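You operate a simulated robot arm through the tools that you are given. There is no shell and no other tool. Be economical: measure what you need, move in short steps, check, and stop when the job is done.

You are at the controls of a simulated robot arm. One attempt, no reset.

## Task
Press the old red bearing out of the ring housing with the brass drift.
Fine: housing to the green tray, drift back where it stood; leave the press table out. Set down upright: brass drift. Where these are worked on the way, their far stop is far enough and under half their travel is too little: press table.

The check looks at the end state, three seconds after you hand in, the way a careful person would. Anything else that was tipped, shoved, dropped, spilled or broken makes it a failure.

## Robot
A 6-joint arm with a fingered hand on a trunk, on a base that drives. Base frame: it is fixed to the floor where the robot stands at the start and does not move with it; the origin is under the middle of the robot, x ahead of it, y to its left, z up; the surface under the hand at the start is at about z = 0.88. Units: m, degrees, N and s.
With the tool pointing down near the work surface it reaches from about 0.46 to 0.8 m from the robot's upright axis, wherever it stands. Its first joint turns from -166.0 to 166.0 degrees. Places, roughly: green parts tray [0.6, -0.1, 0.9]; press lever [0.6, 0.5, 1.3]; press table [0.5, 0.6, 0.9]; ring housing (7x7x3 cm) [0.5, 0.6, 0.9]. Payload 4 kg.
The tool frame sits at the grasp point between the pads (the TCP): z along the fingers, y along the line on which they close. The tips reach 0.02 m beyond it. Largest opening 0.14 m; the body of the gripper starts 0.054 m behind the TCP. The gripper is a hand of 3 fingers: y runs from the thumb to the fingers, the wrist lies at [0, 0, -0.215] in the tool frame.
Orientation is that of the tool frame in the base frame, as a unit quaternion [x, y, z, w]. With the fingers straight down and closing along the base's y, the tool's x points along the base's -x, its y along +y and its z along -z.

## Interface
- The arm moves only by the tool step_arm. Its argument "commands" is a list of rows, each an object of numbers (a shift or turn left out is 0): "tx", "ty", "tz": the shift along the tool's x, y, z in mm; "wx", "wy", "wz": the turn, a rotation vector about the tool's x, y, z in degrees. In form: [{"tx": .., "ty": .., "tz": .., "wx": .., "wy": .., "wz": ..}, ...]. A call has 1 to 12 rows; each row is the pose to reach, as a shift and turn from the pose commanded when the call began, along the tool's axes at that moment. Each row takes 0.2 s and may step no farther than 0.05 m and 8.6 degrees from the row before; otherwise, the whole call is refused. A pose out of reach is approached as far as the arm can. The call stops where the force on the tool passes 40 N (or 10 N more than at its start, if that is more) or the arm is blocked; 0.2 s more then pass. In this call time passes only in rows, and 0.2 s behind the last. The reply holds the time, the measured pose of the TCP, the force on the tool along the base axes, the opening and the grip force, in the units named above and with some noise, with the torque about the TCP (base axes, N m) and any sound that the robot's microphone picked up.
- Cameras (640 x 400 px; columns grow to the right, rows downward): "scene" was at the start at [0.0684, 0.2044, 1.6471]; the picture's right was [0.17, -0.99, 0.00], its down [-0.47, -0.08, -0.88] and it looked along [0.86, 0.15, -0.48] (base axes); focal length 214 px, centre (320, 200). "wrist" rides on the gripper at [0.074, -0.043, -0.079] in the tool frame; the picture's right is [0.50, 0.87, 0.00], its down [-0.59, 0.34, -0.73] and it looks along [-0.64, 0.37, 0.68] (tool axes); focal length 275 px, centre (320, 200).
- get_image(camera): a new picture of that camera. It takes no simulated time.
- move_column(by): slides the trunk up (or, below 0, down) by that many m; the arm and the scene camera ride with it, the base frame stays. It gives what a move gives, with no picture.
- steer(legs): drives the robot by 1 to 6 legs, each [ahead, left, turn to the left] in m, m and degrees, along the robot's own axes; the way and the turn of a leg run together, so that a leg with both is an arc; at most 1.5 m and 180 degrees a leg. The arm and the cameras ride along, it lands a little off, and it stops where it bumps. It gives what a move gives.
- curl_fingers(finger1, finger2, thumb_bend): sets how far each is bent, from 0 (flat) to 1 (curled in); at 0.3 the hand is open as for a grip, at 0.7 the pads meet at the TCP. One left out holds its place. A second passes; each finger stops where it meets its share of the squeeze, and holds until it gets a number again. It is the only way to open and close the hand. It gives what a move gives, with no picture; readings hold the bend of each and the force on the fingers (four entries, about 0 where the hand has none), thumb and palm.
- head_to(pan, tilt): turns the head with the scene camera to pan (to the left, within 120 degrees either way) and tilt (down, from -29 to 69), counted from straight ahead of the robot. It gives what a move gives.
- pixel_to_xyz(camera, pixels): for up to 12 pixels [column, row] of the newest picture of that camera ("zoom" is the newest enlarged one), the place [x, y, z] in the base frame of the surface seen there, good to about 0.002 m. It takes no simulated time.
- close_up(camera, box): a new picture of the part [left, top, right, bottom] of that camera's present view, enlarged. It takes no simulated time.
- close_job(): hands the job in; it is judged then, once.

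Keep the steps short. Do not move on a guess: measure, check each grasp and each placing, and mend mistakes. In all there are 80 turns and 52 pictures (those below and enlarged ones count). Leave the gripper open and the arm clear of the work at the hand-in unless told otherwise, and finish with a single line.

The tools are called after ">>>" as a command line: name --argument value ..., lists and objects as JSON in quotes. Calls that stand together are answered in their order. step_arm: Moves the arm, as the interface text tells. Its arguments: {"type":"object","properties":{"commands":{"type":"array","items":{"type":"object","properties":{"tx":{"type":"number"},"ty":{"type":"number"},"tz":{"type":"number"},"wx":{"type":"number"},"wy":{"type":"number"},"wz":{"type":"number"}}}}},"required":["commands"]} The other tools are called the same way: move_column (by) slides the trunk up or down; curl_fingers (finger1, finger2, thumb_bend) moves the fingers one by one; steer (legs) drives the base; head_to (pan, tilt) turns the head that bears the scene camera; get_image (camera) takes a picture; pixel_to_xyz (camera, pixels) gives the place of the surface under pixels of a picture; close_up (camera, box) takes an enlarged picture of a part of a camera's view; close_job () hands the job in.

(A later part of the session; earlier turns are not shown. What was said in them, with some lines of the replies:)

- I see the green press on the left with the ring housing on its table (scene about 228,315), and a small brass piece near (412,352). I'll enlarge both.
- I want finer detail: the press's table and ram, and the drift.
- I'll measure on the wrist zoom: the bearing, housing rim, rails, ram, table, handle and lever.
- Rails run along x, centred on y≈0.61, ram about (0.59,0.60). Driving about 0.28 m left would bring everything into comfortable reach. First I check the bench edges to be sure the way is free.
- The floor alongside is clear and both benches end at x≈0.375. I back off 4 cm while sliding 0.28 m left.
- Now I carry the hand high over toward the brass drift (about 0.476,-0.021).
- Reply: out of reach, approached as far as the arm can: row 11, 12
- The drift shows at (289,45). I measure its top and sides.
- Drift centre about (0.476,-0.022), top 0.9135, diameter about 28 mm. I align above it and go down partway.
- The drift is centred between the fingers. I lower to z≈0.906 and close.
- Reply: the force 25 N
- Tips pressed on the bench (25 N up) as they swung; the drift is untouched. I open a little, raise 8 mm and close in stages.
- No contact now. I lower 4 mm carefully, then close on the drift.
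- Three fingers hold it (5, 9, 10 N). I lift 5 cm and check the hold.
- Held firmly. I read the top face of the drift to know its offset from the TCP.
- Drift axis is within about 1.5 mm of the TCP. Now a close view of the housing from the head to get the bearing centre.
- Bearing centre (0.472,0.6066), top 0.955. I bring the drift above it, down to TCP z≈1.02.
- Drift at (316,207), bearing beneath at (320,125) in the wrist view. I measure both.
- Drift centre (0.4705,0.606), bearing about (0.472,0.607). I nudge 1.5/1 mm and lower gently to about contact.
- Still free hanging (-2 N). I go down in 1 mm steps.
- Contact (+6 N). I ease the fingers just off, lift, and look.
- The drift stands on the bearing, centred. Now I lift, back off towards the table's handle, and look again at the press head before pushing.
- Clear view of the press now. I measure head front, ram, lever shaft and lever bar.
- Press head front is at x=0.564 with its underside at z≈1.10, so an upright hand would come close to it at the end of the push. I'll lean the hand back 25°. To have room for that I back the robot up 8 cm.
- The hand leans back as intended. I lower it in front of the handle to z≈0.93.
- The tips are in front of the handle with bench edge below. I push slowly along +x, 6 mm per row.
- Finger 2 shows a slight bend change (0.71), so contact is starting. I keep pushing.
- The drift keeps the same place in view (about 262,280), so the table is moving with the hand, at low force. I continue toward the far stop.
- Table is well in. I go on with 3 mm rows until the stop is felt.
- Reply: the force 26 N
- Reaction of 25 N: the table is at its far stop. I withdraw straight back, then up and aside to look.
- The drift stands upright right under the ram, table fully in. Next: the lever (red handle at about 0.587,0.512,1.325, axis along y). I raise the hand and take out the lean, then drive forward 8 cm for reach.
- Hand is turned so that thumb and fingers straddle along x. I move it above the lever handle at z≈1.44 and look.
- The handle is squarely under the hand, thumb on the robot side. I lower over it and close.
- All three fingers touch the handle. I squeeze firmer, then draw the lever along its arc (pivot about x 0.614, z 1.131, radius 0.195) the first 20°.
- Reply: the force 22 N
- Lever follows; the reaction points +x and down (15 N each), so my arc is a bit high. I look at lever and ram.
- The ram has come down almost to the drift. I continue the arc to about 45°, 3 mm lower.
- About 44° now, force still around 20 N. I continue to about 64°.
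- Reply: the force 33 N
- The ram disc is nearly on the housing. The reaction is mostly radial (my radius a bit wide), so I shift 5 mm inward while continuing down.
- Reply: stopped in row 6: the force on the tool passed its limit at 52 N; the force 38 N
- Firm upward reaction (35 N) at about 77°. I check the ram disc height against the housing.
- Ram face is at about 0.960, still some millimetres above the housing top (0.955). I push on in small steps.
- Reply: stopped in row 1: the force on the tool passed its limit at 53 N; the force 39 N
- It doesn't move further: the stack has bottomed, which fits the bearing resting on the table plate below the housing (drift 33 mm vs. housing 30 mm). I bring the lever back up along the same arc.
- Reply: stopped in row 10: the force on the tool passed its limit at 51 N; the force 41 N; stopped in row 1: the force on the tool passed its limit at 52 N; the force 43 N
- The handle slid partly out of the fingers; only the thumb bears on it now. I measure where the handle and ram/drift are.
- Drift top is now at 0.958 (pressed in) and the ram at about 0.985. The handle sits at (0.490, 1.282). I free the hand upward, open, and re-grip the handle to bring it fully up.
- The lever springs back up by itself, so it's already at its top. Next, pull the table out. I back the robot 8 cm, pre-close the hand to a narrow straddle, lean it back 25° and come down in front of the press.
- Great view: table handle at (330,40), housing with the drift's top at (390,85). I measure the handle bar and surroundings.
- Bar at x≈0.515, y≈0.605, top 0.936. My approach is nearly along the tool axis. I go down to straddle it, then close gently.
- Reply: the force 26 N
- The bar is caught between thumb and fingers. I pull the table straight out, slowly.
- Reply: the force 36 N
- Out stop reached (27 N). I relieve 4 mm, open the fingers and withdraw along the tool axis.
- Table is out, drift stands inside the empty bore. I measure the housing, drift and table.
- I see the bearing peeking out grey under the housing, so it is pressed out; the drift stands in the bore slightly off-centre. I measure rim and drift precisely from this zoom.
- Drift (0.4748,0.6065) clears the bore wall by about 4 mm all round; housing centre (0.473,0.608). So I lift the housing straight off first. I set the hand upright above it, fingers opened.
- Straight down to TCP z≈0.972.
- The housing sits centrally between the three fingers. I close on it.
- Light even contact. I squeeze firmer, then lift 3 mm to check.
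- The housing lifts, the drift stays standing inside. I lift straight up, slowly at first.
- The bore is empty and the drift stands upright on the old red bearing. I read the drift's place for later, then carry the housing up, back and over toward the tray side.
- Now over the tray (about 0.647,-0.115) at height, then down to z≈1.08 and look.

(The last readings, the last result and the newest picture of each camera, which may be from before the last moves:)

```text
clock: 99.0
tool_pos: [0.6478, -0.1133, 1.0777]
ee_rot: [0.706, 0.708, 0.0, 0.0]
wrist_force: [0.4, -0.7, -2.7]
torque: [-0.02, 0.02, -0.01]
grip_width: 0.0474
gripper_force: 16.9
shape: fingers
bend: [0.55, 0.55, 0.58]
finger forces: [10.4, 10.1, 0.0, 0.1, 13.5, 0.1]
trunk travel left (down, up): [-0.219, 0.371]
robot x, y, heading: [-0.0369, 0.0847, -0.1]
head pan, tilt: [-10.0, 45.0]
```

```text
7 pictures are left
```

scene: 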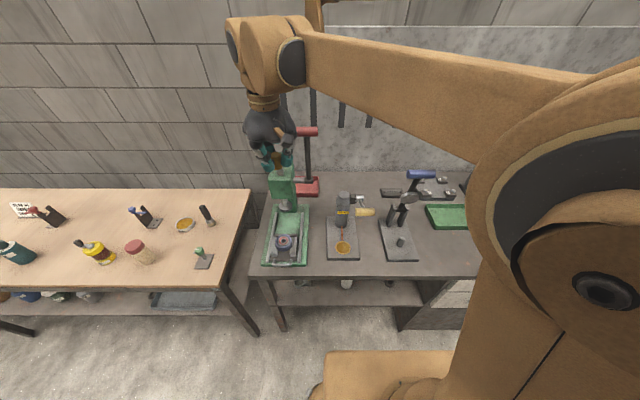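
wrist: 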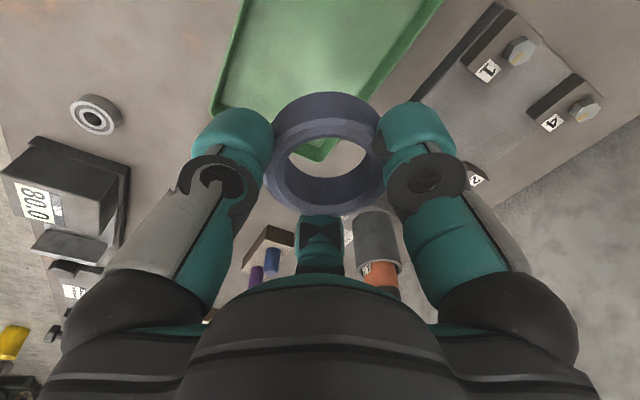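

Tray edges: near-left wall at about (225,90), far wall (415,20), right corner through the bore. I measure them.

>>> pixel_to_xyz --camera "wrist" --pixels '[[228, 60], [215, 108], [235, 20], [413, 40], [395, 65], [430, 12], [310, 60], [320, 158], [330, 142], [316, 150]]'

>>> pixel_to_xyz --camera "wrist" --pixels '[[325, 95], [280, 135], [372, 130], [325, 205], [278, 180]]'

```text
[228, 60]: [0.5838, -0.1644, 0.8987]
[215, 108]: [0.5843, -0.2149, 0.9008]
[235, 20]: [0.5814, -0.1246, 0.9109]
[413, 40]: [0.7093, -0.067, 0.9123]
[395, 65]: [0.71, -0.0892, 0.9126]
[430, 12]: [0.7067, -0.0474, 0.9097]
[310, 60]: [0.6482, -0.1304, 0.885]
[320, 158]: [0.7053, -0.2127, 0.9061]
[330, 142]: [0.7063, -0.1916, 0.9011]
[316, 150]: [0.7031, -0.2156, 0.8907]
```

```text
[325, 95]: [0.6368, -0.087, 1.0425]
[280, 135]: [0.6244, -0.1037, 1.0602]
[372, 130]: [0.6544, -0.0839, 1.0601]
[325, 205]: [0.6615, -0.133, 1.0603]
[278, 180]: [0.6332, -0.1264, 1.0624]
```

Tray spans x 0.584–0.709, y −0.217 to −0.025, floor 0.884. Housing bottom is about TCP−0.0455. I shift 10 mm away from the thumb-side wall and lower to just above the floor.

>>> step_arm --commands '[{"ty": 10, "tx": -6, "tz": 35}, {"ty": 10, "tx": -6, "tz": 75}, {"ty": 10, "tx": -6, "tz": 110}, {"ty": 10, "tx": -6, "tz": 130}, {"ty": 10, "tx": -6, "tz": 142}]'

>>> step_arm --commands '[{"tz": 1.5}, {"tz": 3}, {"tz": 4.5}]'

```text
clock: 100.2
tool_pos: [0.6574, -0.1181, 0.935]
ee_rot: [0.706, 0.708, 0.0, -0.001]
wrist_force: [-0.4, 0.1, -4.1]
torque: [0.01, 0.01, 0.01]
grip_width: 0.0476
gripper_force: 17.0
shape: fingers
bend: [0.55, 0.55, 0.58]
finger forces: [10.6, 10.1, 0.1, 0.0, 13.6, 0.1]
trunk travel left (down, up): [-0.219, 0.371]
robot x, y, heading: [-0.0352, 0.0878, 0.1]
head pan, tilt: [-10.0, 45.0]
```

```text
clock: 101.0
tool_pos: [0.6573, -0.12, 0.9308]
ee_rot: [0.707, 0.707, 0.001, 0.0]
wrist_force: [-0.1, 0.5, -2.7]
torque: [-0.02, -0.02, -0.02]
grip_width: 0.0476
gripper_force: 17.7
shape: fingers
bend: [0.55, 0.55, 0.58]
finger forces: [10.5, 10.1, 0.0, 0.0, 13.5, 0.1]
trunk travel left (down, up): [-0.219, 0.371]
robot x, y, heading: [-0.0382, 0.0859, 0.1]
head pan, tilt: [-10.0, 45.0]
```

Not yet touching. I creep down further.

>>> step_arm --commands '[{"tz": 1}, {"tz": 2}]'

>>> step_arm --commands '[{"tz": 1}]'

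```text
clock: 101.6
tool_pos: [0.6597, -0.1196, 0.9297]
ee_rot: [0.706, 0.708, 0.001, 0.0]
wrist_force: [0.1, 0.3, -3.2]
torque: [0.02, 0.01, -0.01]
grip_width: 0.0474
gripper_force: 17.1
shape: fingers
bend: [0.55, 0.55, 0.58]
finger forces: [10.5, 10.3, 0.1, 0.0, 13.4, 0.0]
trunk travel left (down, up): [-0.219, 0.371]
robot x, y, heading: [-0.0375, 0.0858, -0.1]
head pan, tilt: [-10.0, 45.0]
```

```text
clock: 102.0
tool_pos: [0.6578, -0.12, 0.9281]
ee_rot: [0.707, 0.708, 0.0, -0.001]
wrist_force: [-0.8, -0.9, -2.7]
torque: [0.01, 0.02, -0.01]
grip_width: 0.0473
gripper_force: 16.9
shape: fingers
bend: [0.55, 0.55, 0.58]
finger forces: [10.5, 10.2, 0.0, 0.0, 13.6, 0.0]
trunk travel left (down, up): [-0.219, 0.371]
robot x, y, heading: [-0.0418, 0.0873, -0.0]
head pan, tilt: [-10.0, 45.0]
```

>>> step_arm --commands '[{"tz": 1}, {"tz": 2}]'

>>> step_arm --commands '[{"tz": 1}]'

```text
clock: 102.6
tool_pos: [0.6586, -0.1191, 0.9267]
ee_rot: [0.707, 0.708, 0.001, -0.001]
wrist_force: [-0.6, -0.2, -3.1]
torque: [0.01, -0.01, 0.03]
grip_width: 0.0476
gripper_force: 17.5
shape: fingers
bend: [0.55, 0.55, 0.58]
finger forces: [10.5, 10.2, 0.1, 0.0, 13.3, 0.0]
trunk travel left (down, up): [-0.219, 0.371]
robot x, y, heading: [-0.0406, 0.0849, 0.1]
head pan, tilt: [-10.0, 45.0]
```

```text
clock: 103.0
tool_pos: [0.6575, -0.119, 0.925]
ee_rot: [0.706, 0.708, 0.001, 0.0]
wrist_force: [-0.5, 0.0, -2.6]
torque: [-0.02, 0.0, 0.01]
grip_width: 0.0476
gripper_force: 16.8
shape: fingers
bend: [0.55, 0.55, 0.58]
finger forces: [10.5, 10.1, 0.0, 0.1, 13.5, 0.0]
trunk travel left (down, up): [-0.219, 0.371]
robot x, y, heading: [-0.0422, 0.0876, 0.3]
head pan, tilt: [-10.0, 45.0]
```

>>> step_arm --commands '[{"tz": 1}, {"tz": 2}]'

>>> step_arm --commands '[{"tz": 1}, {"tz": 2}]'

```text
clock: 103.6
tool_pos: [0.6582, -0.118, 0.9229]
ee_rot: [0.707, 0.708, 0.001, 0.0]
wrist_force: [-0.1, 0.3, 0.4]
torque: [0.04, -0.08, 0.02]
grip_width: 0.0473
gripper_force: 17.4
shape: fingers
bend: [0.55, 0.55, 0.58]
finger forces: [10.8, 10.2, 0.0, 0.1, 13.5, 0.0]
trunk travel left (down, up): [-0.219, 0.371]
robot x, y, heading: [-0.0389, 0.0823, 0.2]
head pan, tilt: [-10.0, 45.0]
```

```text
clock: 104.2
tool_pos: [0.6576, -0.1189, 0.922]
ee_rot: [0.707, 0.707, 0.002, 0.0]
wrist_force: [2.3, -0.2, 10.0]
torque: [0.0, -0.23, 0.0]
grip_width: 0.047
gripper_force: 18.8
shape: fingers
bend: [0.55, 0.55, 0.58]
finger forces: [12.1, 12.0, 0.0, 0.1, 13.7, 0.0]
trunk travel left (down, up): [-0.219, 0.371]
robot x, y, heading: [-0.0334, 0.0855, -0.1]
head pan, tilt: [-10.0, 45.0]
```

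Housing is on the tray floor (+10 N). I open a little, lift clear and look.

>>> curl_fingers --finger1 0.49 --finger2 0.49 --thumb_bend 0.5

>>> step_arm --commands '[{"tz": -15}, {"tz": -50}, {"tz": -95}, {"tz": -140}, {"tz": -185}, {"tz": -230}]'

>>> get_image --camera "wrist"

```text
clock: 105.2
tool_pos: [0.6585, -0.1192, 0.9215]
ee_rot: [0.707, 0.708, 0.001, -0.001]
wrist_force: [0.1, 0.6, 1.2]
torque: [-0.04, 0.01, -0.03]
grip_width: 0.0652
gripper_force: 0.1
shape: fingers
bend: [0.49, 0.49, 0.5]
finger forces: [0.0, 0.1, 0.0, 0.0, 0.1, 0.0]
trunk travel left (down, up): [-0.219, 0.371]
robot x, y, heading: [-0.0396, 0.0872, -0.1]
head pan, tilt: [-10.0, 45.0]
```

```text
clock: 106.6
tool_pos: [0.6563, -0.1172, 1.1532]
ee_rot: [0.707, 0.707, 0.0, 0.0]
wrist_force: [-0.4, -0.8, -0.1]
torque: [0.03, -0.02, 0.03]
grip_width: 0.0649
gripper_force: 0.2
shape: fingers
bend: [0.49, 0.49, 0.5]
finger forces: [0.0, 0.1, 0.1, 0.0, 0.0, 0.0]
trunk travel left (down, up): [-0.219, 0.371]
robot x, y, heading: [-0.0396, 0.0883, 0.2]
head pan, tilt: [-10.0, 45.0]
```

```text
6 pictures are left
```

wrist: 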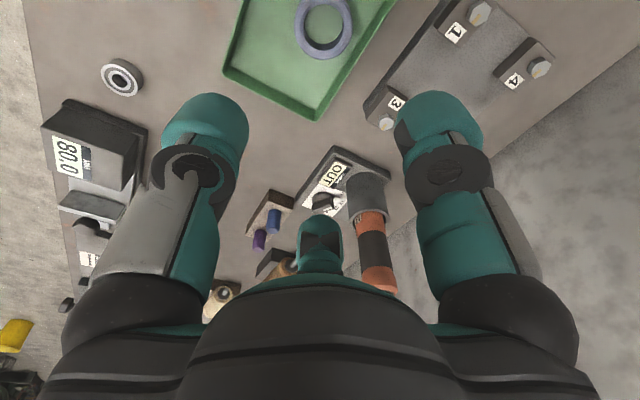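

The housing lies flat in the tray. Now back for the drift: up, back, drive left and back again.

>>> step_arm --commands '[{"tz": -40}, {"tz": -80}, {"tz": -120}, {"tz": -145}, {"ty": -30, "tx": 38, "tz": -145}, {"ty": -61, "tx": 77, "tz": -145}, {"ty": -91, "tx": 115, "tz": -145}, {"ty": -122, "tx": 154, "tz": -145}, {"ty": -152, "tx": 192, "tz": -145}, {"ty": -183, "tx": 230, "tz": -145}]'

>>> steer --legs '[[-0.08, 0, 0], [0, 0.2, 0]]'

>>> curl_fingers --finger1 0.55 --finger2 0.55 --thumb_bend 0.55

```text
clock: 108.8
tool_pos: [0.4706, 0.1109, 1.2953]
ee_rot: [0.707, 0.708, 0.001, 0.001]
wrist_force: [-0.3, 0.3, -0.2]
torque: [0.03, -0.03, 0.01]
grip_width: 0.065
gripper_force: 0.0
shape: fingers
bend: [0.49, 0.49, 0.5]
finger forces: [0.1, 0.0, 0.1, 0.1, 0.0, 0.1]
trunk travel left (down, up): [-0.219, 0.371]
robot x, y, heading: [-0.0352, 0.0853, 0.1]
head pan, tilt: [-10.0, 45.0]
```

```text
clock: 111.1
tool_pos: [0.3933, 0.3097, 1.2954]
ee_rot: [0.707, 0.707, 0.001, 0.0]
wrist_force: [1.3, -0.3, 0.3]
torque: [0.0, 0.04, 0.0]
grip_width: 0.0649
gripper_force: 0.1
shape: fingers
bend: [0.49, 0.49, 0.5]
finger forces: [0.0, 0.1, 0.0, 0.0, 0.0, 0.0]
trunk travel left (down, up): [-0.219, 0.371]
robot x, y, heading: [-0.1149, 0.2842, 0.0]
head pan, tilt: [-10.0, 45.0]
```

```text
clock: 112.1
tool_pos: [0.3936, 0.3079, 1.296]
ee_rot: [0.707, 0.707, 0.001, 0.001]
wrist_force: [-1.0, 0.2, -0.7]
torque: [0.03, 0.02, 0.04]
grip_width: 0.0481
gripper_force: 0.1
shape: fingers
bend: [0.55, 0.55, 0.55]
finger forces: [0.0, 0.0, 0.0, 0.1, 0.1, 0.0]
trunk travel left (down, up): [-0.219, 0.371]
robot x, y, heading: [-0.113, 0.2875, 0.3]
head pan, tilt: [-10.0, 45.0]
```

Across to the drift (0.4775,0.6067), then down to z≈1.04.

>>> step_arm --commands '[{"tx": 44}, {"tx": 88}, {"tx": 132}, {"tx": 176}, {"tx": 220}, {"tx": 264, "ty": 20}, {"tx": 298, "ty": 50}, {"tx": 298, "ty": 84}, {"tx": 298, "ty": 84, "tz": 45}, {"tx": 298, "ty": 84, "tz": 90}, {"tx": 298, "ty": 84, "tz": 135}, {"tx": 298, "ty": 84, "tz": 180}]'

>>> step_arm --commands '[{"tz": 35}, {"tz": 70}]'

>>> get_image --camera "wrist"

```text
clock: 114.7
tool_pos: [0.4773, 0.6059, 1.1138]
ee_rot: [0.706, 0.708, 0.001, -0.001]
wrist_force: [-1.5, -0.6, -0.4]
torque: [-0.01, 0.0, 0.0]
grip_width: 0.048
gripper_force: 0.0
shape: fingers
bend: [0.55, 0.55, 0.55]
finger forces: [0.0, 0.0, 0.0, 0.0, 0.1, 0.1]
trunk travel left (down, up): [-0.219, 0.371]
robot x, y, heading: [-0.1199, 0.2868, 0.1]
head pan, tilt: [-10.0, 45.0]
```

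```text
clock: 115.3
tool_pos: [0.4763, 0.6053, 1.0462]
ee_rot: [0.707, 0.707, 0.001, -0.001]
wrist_force: [0.4, 0.2, 0.0]
torque: [-0.03, -0.05, 0.0]
grip_width: 0.0479
gripper_force: 0.1
shape: fingers
bend: [0.55, 0.55, 0.55]
finger forces: [0.1, 0.0, 0.1, 0.0, 0.1, 0.0]
trunk travel left (down, up): [-0.219, 0.371]
robot x, y, heading: [-0.1175, 0.2853, 0.1]
head pan, tilt: [-10.0, 45.0]
```

```text
5 pictures are left
```

wrist: 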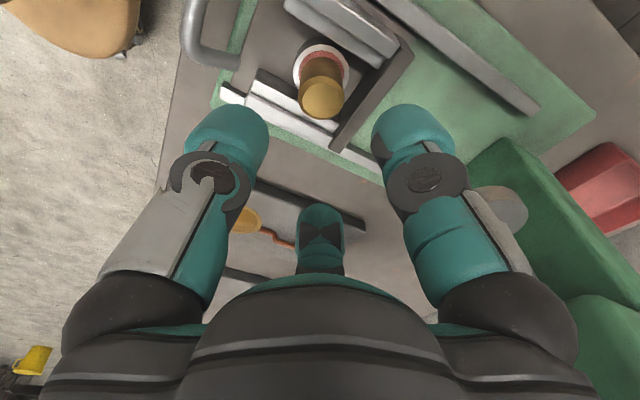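

Drift top at (322,95) is standing upright on the red bearing. I measure it once more, then go down.

>>> pixel_to_xyz --camera "wrist" --pixels '[[322, 97], [308, 97], [336, 97], [322, 84], [322, 110], [300, 60], [345, 60]]'

```text
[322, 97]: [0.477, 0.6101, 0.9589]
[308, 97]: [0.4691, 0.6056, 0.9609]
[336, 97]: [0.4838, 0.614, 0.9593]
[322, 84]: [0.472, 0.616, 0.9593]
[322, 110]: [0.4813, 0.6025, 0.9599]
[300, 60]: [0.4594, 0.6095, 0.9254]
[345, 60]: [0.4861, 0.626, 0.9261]
```

Drift centre ≈ (0.4768,0.609). I shift 3.5 mm in y and lower to TCP z≈0.965, then close.

>>> step_arm --commands '[{"tx": 3.5, "tz": 30}, {"tx": 3.5, "tz": 55}, {"tx": 3.5, "tz": 72}, {"tx": 3.5, "tz": 81}]'

>>> curl_fingers --finger1 0.68 --finger2 0.68 --thumb_bend 0.68

```text
clock: 116.3
tool_pos: [0.4779, 0.6105, 0.9655]
ee_rot: [0.706, 0.708, 0.002, 0.001]
wrist_force: [0.3, -0.1, 2.9]
torque: [-0.08, -0.07, 0.03]
grip_width: 0.0481
gripper_force: 1.2
shape: fingers
bend: [0.55, 0.55, 0.55]
finger forces: [0.5, 2.5, 0.0, 0.0, 0.0, 0.0]
trunk travel left (down, up): [-0.219, 0.371]
robot x, y, heading: [-0.1149, 0.2869, -0.1]
head pan, tilt: [-10.0, 45.0]
```

```text
clock: 117.3
tool_pos: [0.478, 0.6116, 0.9649]
ee_rot: [0.707, 0.707, 0.0, -0.001]
wrist_force: [0.3, -0.2, 0.3]
torque: [0.02, -0.03, -0.03]
grip_width: 0.0226
gripper_force: 11.4
shape: fingers
bend: [0.64, 0.62, 0.64]
finger forces: [5.8, 8.2, 0.0, 0.1, 9.8, 0.0]
trunk travel left (down, up): [-0.219, 0.371]
robot x, y, heading: [-0.1201, 0.2803, 0.2]
head pan, tilt: [-10.0, 45.0]
```

Same closing as the first time (0.0226 m). I lift slowly and look.

>>> step_arm --commands '[{"tz": -5}, {"tz": -15}, {"tz": -40}, {"tz": -85}, {"tz": -130}]'

>>> get_image --camera "wrist"

```text
clock: 118.5
tool_pos: [0.4773, 0.6097, 1.0955]
ee_rot: [0.707, 0.707, 0.002, 0.0]
wrist_force: [-0.7, 0.5, -1.1]
torque: [0.0, 0.0, 0.0]
grip_width: 0.0228
gripper_force: 12.4
shape: fingers
bend: [0.64, 0.62, 0.64]
finger forces: [6.0, 8.4, 0.1, 0.1, 9.7, 0.0]
trunk travel left (down, up): [-0.219, 0.371]
robot x, y, heading: [-0.1199, 0.2829, 0.1]
head pan, tilt: [-10.0, 45.0]
```

```text
4 pictures are left
```

wrist: 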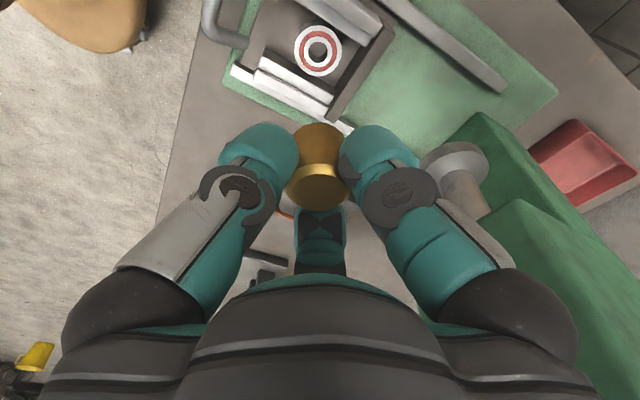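

Drift in hand, old bearing left on the table plate. I read its top for offset, then carry it at height back to its spot (0.476,−0.022).

>>> pixel_to_xyz --camera "wrist" --pixels '[[316, 187], [300, 187], [332, 187], [316, 175], [316, 200]]'

>>> step_arm --commands '[{"tz": -45, "ty": -15}, {"tz": -90, "ty": -30}, {"tz": -135, "ty": -45}, {"tz": -180, "ty": -60}, {"tz": -200, "ty": -70, "tx": -30}, {"tz": -200, "ty": -70, "tx": -75}, {"tz": -200, "ty": -70, "tx": -120}, {"tz": -200, "ty": -70, "tx": -165}, {"tz": -200, "ty": -70, "tx": -210}, {"tz": -200, "ty": -70, "tx": -255}, {"tz": -200, "ty": -70, "tx": -300}]'

>>> step_arm --commands '[{"tx": -45, "ty": 8}, {"tx": -90, "ty": 17}, {"tx": -135, "ty": 26}, {"tx": -180, "ty": 35}, {"tx": -225, "ty": 44}, {"tx": -270, "ty": 55}, {"tx": -310, "ty": 64}, {"tx": -332, "ty": 69}]'

```text
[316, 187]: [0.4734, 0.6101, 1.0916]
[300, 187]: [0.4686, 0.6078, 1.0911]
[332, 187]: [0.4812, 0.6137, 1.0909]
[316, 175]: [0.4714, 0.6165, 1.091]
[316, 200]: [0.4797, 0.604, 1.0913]
```

```text
clock: 120.9
tool_pos: [0.4072, 0.3081, 1.2957]
ee_rot: [0.707, 0.707, 0.001, 0.001]
wrist_force: [-0.1, 0.8, -1.7]
torque: [0.04, 0.0, 0.0]
grip_width: 0.0223
gripper_force: 11.7
shape: fingers
bend: [0.64, 0.62, 0.64]
finger forces: [6.0, 8.6, 0.0, 0.0, 9.2, 0.0]
trunk travel left (down, up): [-0.219, 0.371]
robot x, y, heading: [-0.1189, 0.2823, -0.0]
head pan, tilt: [-10.0, 45.0]
```

```text
clock: 122.7
tool_pos: [0.48, -0.0225, 1.2953]
ee_rot: [0.708, 0.706, 0.001, -0.001]
wrist_force: [-0.3, 0.8, -1.7]
torque: [-0.03, -0.01, 0.03]
grip_width: 0.0225
gripper_force: 11.5
shape: fingers
bend: [0.64, 0.62, 0.64]
finger forces: [6.0, 8.5, 0.0, 0.1, 9.0, 0.0]
trunk travel left (down, up): [-0.219, 0.371]
robot x, y, heading: [-0.1198, 0.2856, -0.0]
head pan, tilt: [-10.0, 45.0]
```

Drift axis is 2 mm on the robot side of the TCP. I go down to just above the bench.

>>> step_arm --commands '[{"tz": 45}, {"tz": 90}, {"tz": 135}, {"tz": 180}, {"tz": 225}, {"tz": 270}, {"tz": 310}, {"tz": 340}, {"tz": 360}, {"tz": 370}]'

>>> step_arm --commands '[{"tz": 1.5}, {"tz": 3}, {"tz": 4.5}]'

>>> step_arm --commands '[{"tz": 1}, {"tz": 2}]'

```text
clock: 124.9
tool_pos: [0.4788, -0.022, 0.9238]
ee_rot: [0.707, 0.708, 0.0, -0.001]
wrist_force: [-0.7, -0.7, -1.7]
torque: [0.01, 0.01, 0.0]
grip_width: 0.0221
gripper_force: 11.4
shape: fingers
bend: [0.64, 0.62, 0.64]
finger forces: [6.1, 8.7, 0.0, 0.0, 9.0, 0.1]
trunk travel left (down, up): [-0.219, 0.371]
robot x, y, heading: [-0.1186, 0.2876, -0.1]
head pan, tilt: [-10.0, 45.0]
```

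```text
clock: 125.7
tool_pos: [0.4772, -0.0227, 0.9197]
ee_rot: [0.708, 0.706, 0.001, 0.0]
wrist_force: [0.7, 0.5, -1.5]
torque: [-0.01, 0.0, 0.03]
grip_width: 0.0223
gripper_force: 11.8
shape: fingers
bend: [0.64, 0.62, 0.64]
finger forces: [6.1, 8.8, 0.0, 0.0, 8.8, 0.1]
trunk travel left (down, up): [-0.219, 0.371]
robot x, y, heading: [-0.1189, 0.2854, -0.3]
head pan, tilt: [-10.0, 45.0]
```

```text
clock: 126.3
tool_pos: [0.4762, -0.0218, 0.9187]
ee_rot: [0.707, 0.707, 0.001, 0.0]
wrist_force: [2.1, -1.4, 9.7]
torque: [-0.05, -0.1, 0.0]
grip_width: 0.0221
gripper_force: 13.7
shape: fingers
bend: [0.64, 0.62, 0.64]
finger forces: [7.2, 11.3, 0.1, 0.1, 9.6, 0.0]
trunk travel left (down, up): [-0.219, 0.371]
robot x, y, heading: [-0.1173, 0.285, 0.1]
head pan, tilt: [-10.0, 45.0]
```

The drift touches the bench (+10 N). I release, lift straight up and check.

>>> curl_fingers --finger1 0.55 --finger2 0.55 --thumb_bend 0.55

>>> step_arm --commands '[{"tz": -15}, {"tz": -45}, {"tz": -90}, {"tz": -135}, {"tz": -180}, {"tz": -225}, {"tz": -270}]'

>>> get_image --camera "wrist"

```text
clock: 127.3
tool_pos: [0.4762, -0.0216, 0.9175]
ee_rot: [0.707, 0.707, 0.001, 0.0]
wrist_force: [-0.3, -0.2, 0.2]
torque: [0.01, 0.02, 0.01]
grip_width: 0.0474
gripper_force: 0.1
shape: fingers
bend: [0.55, 0.55, 0.55]
finger forces: [0.0, 0.0, 0.0, 0.0, 0.0, 0.1]
trunk travel left (down, up): [-0.219, 0.371]
robot x, y, heading: [-0.1191, 0.2852, -0.2]
head pan, tilt: [-10.0, 45.0]
```

```text
clock: 128.9
tool_pos: [0.4761, -0.0214, 1.187]
ee_rot: [0.707, 0.707, 0.002, 0.0]
wrist_force: [0.2, 1.0, 0.7]
torque: [-0.03, -0.03, 0.01]
grip_width: 0.0479
gripper_force: 0.1
shape: fingers
bend: [0.55, 0.55, 0.55]
finger forces: [0.1, 0.0, 0.0, 0.1, 0.0, 0.0]
trunk travel left (down, up): [-0.219, 0.371]
robot x, y, heading: [-0.1187, 0.2879, 0.2]
head pan, tilt: [-10.0, 45.0]
```

```text
3 pictures are left
```

wrist: 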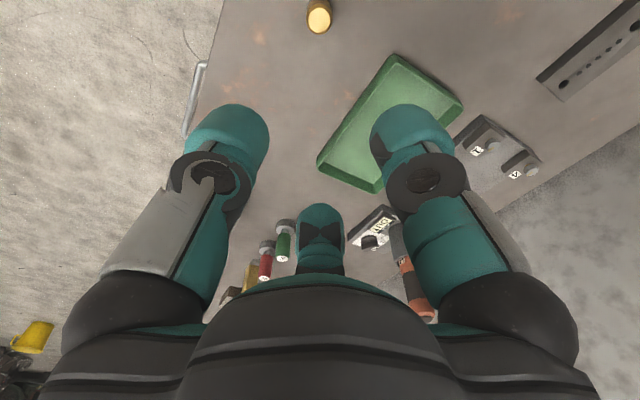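

The drift stands at (319,17). I measure it, open the hand, raise the arm, and take a final overview (housing in the tray, table, lever).

>>> pixel_to_xyz --camera "wrist" --pixels '[[319, 19], [310, 19], [328, 19], [319, 28], [319, 11]]'

>>> curl_fingers --finger1 0.3 --finger2 0.3 --thumb_bend 0.3

>>> step_arm --commands '[{"tz": -40, "ty": -10}, {"tz": -80, "ty": -20}, {"tz": -120, "ty": -40}, {"tz": -140, "ty": -70}, {"tz": -150, "ty": -100}]'

>>> head_to --pan 5 --tilt 40

>>> get_image --camera "scene"

```text
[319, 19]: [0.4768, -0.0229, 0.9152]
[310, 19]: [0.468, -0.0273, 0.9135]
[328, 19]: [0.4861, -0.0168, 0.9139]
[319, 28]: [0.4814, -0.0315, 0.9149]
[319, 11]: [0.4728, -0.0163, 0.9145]
```

```text
clock: 129.9
tool_pos: [0.4758, -0.0215, 1.1864]
ee_rot: [0.707, 0.707, 0.001, 0.0]
wrist_force: [-0.8, 0.3, -0.4]
torque: [0.02, -0.03, -0.02]
grip_width: 0.1243
gripper_force: 0.1
shape: fingers
bend: [0.3, 0.3, 0.3]
finger forces: [0.1, 0.1, 0.0, 0.0, 0.0, 0.0]
trunk travel left (down, up): [-0.219, 0.371]
robot x, y, heading: [-0.1229, 0.287, 0.2]
head pan, tilt: [-10.0, 45.0]
```

```text
clock: 131.1
tool_pos: [0.3734, -0.0214, 1.3371]
ee_rot: [0.706, 0.708, 0.002, 0.0]
wrist_force: [-0.4, -0.7, 0.6]
torque: [0.01, -0.02, -0.01]
grip_width: 0.1244
gripper_force: 0.0
shape: fingers
bend: [0.3, 0.3, 0.3]
finger forces: [0.0, 0.1, 0.0, 0.0, 0.1, 0.1]
trunk travel left (down, up): [-0.219, 0.371]
robot x, y, heading: [-0.1205, 0.2855, -0.1]
head pan, tilt: [-10.0, 45.0]
```

```text
clock: 131.8
tool_pos: [0.3754, -0.0208, 1.3359]
ee_rot: [0.707, 0.707, 0.001, 0.0]
wrist_force: [-0.9, 0.5, 0.3]
torque: [-0.05, 0.0, 0.03]
grip_width: 0.1241
gripper_force: 0.0
shape: fingers
bend: [0.3, 0.3, 0.3]
finger forces: [0.0, 0.0, 0.1, 0.0, 0.0, 0.0]
trunk travel left (down, up): [-0.219, 0.371]
robot x, y, heading: [-0.1138, 0.2854, 0.2]
head pan, tilt: [5.0, 40.0]
```

```text
2 pictures are left
```

scene: 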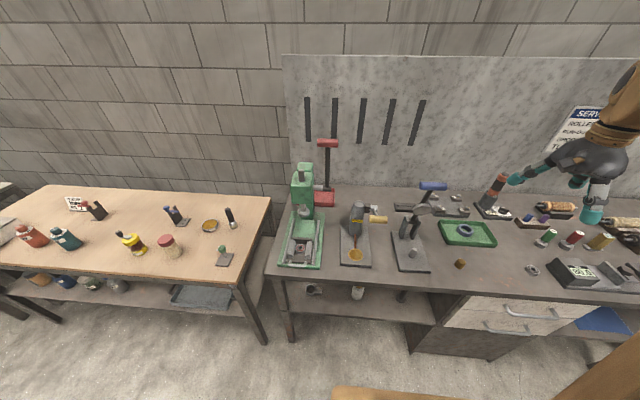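

Everything is in its place: housing flat in the green tray (465,230), drift upright at (460,264) on its old spot, lever up, and the table out with the old bearing on it. The hand is open and clear. I hand in.

>>> close_job

```text
The job is handed in.
```

The old bearing is pressed out and lies on the press table, which is pulled out; the housing is in the green tray, the drift stands upright on its old spot, and the job is handed in.
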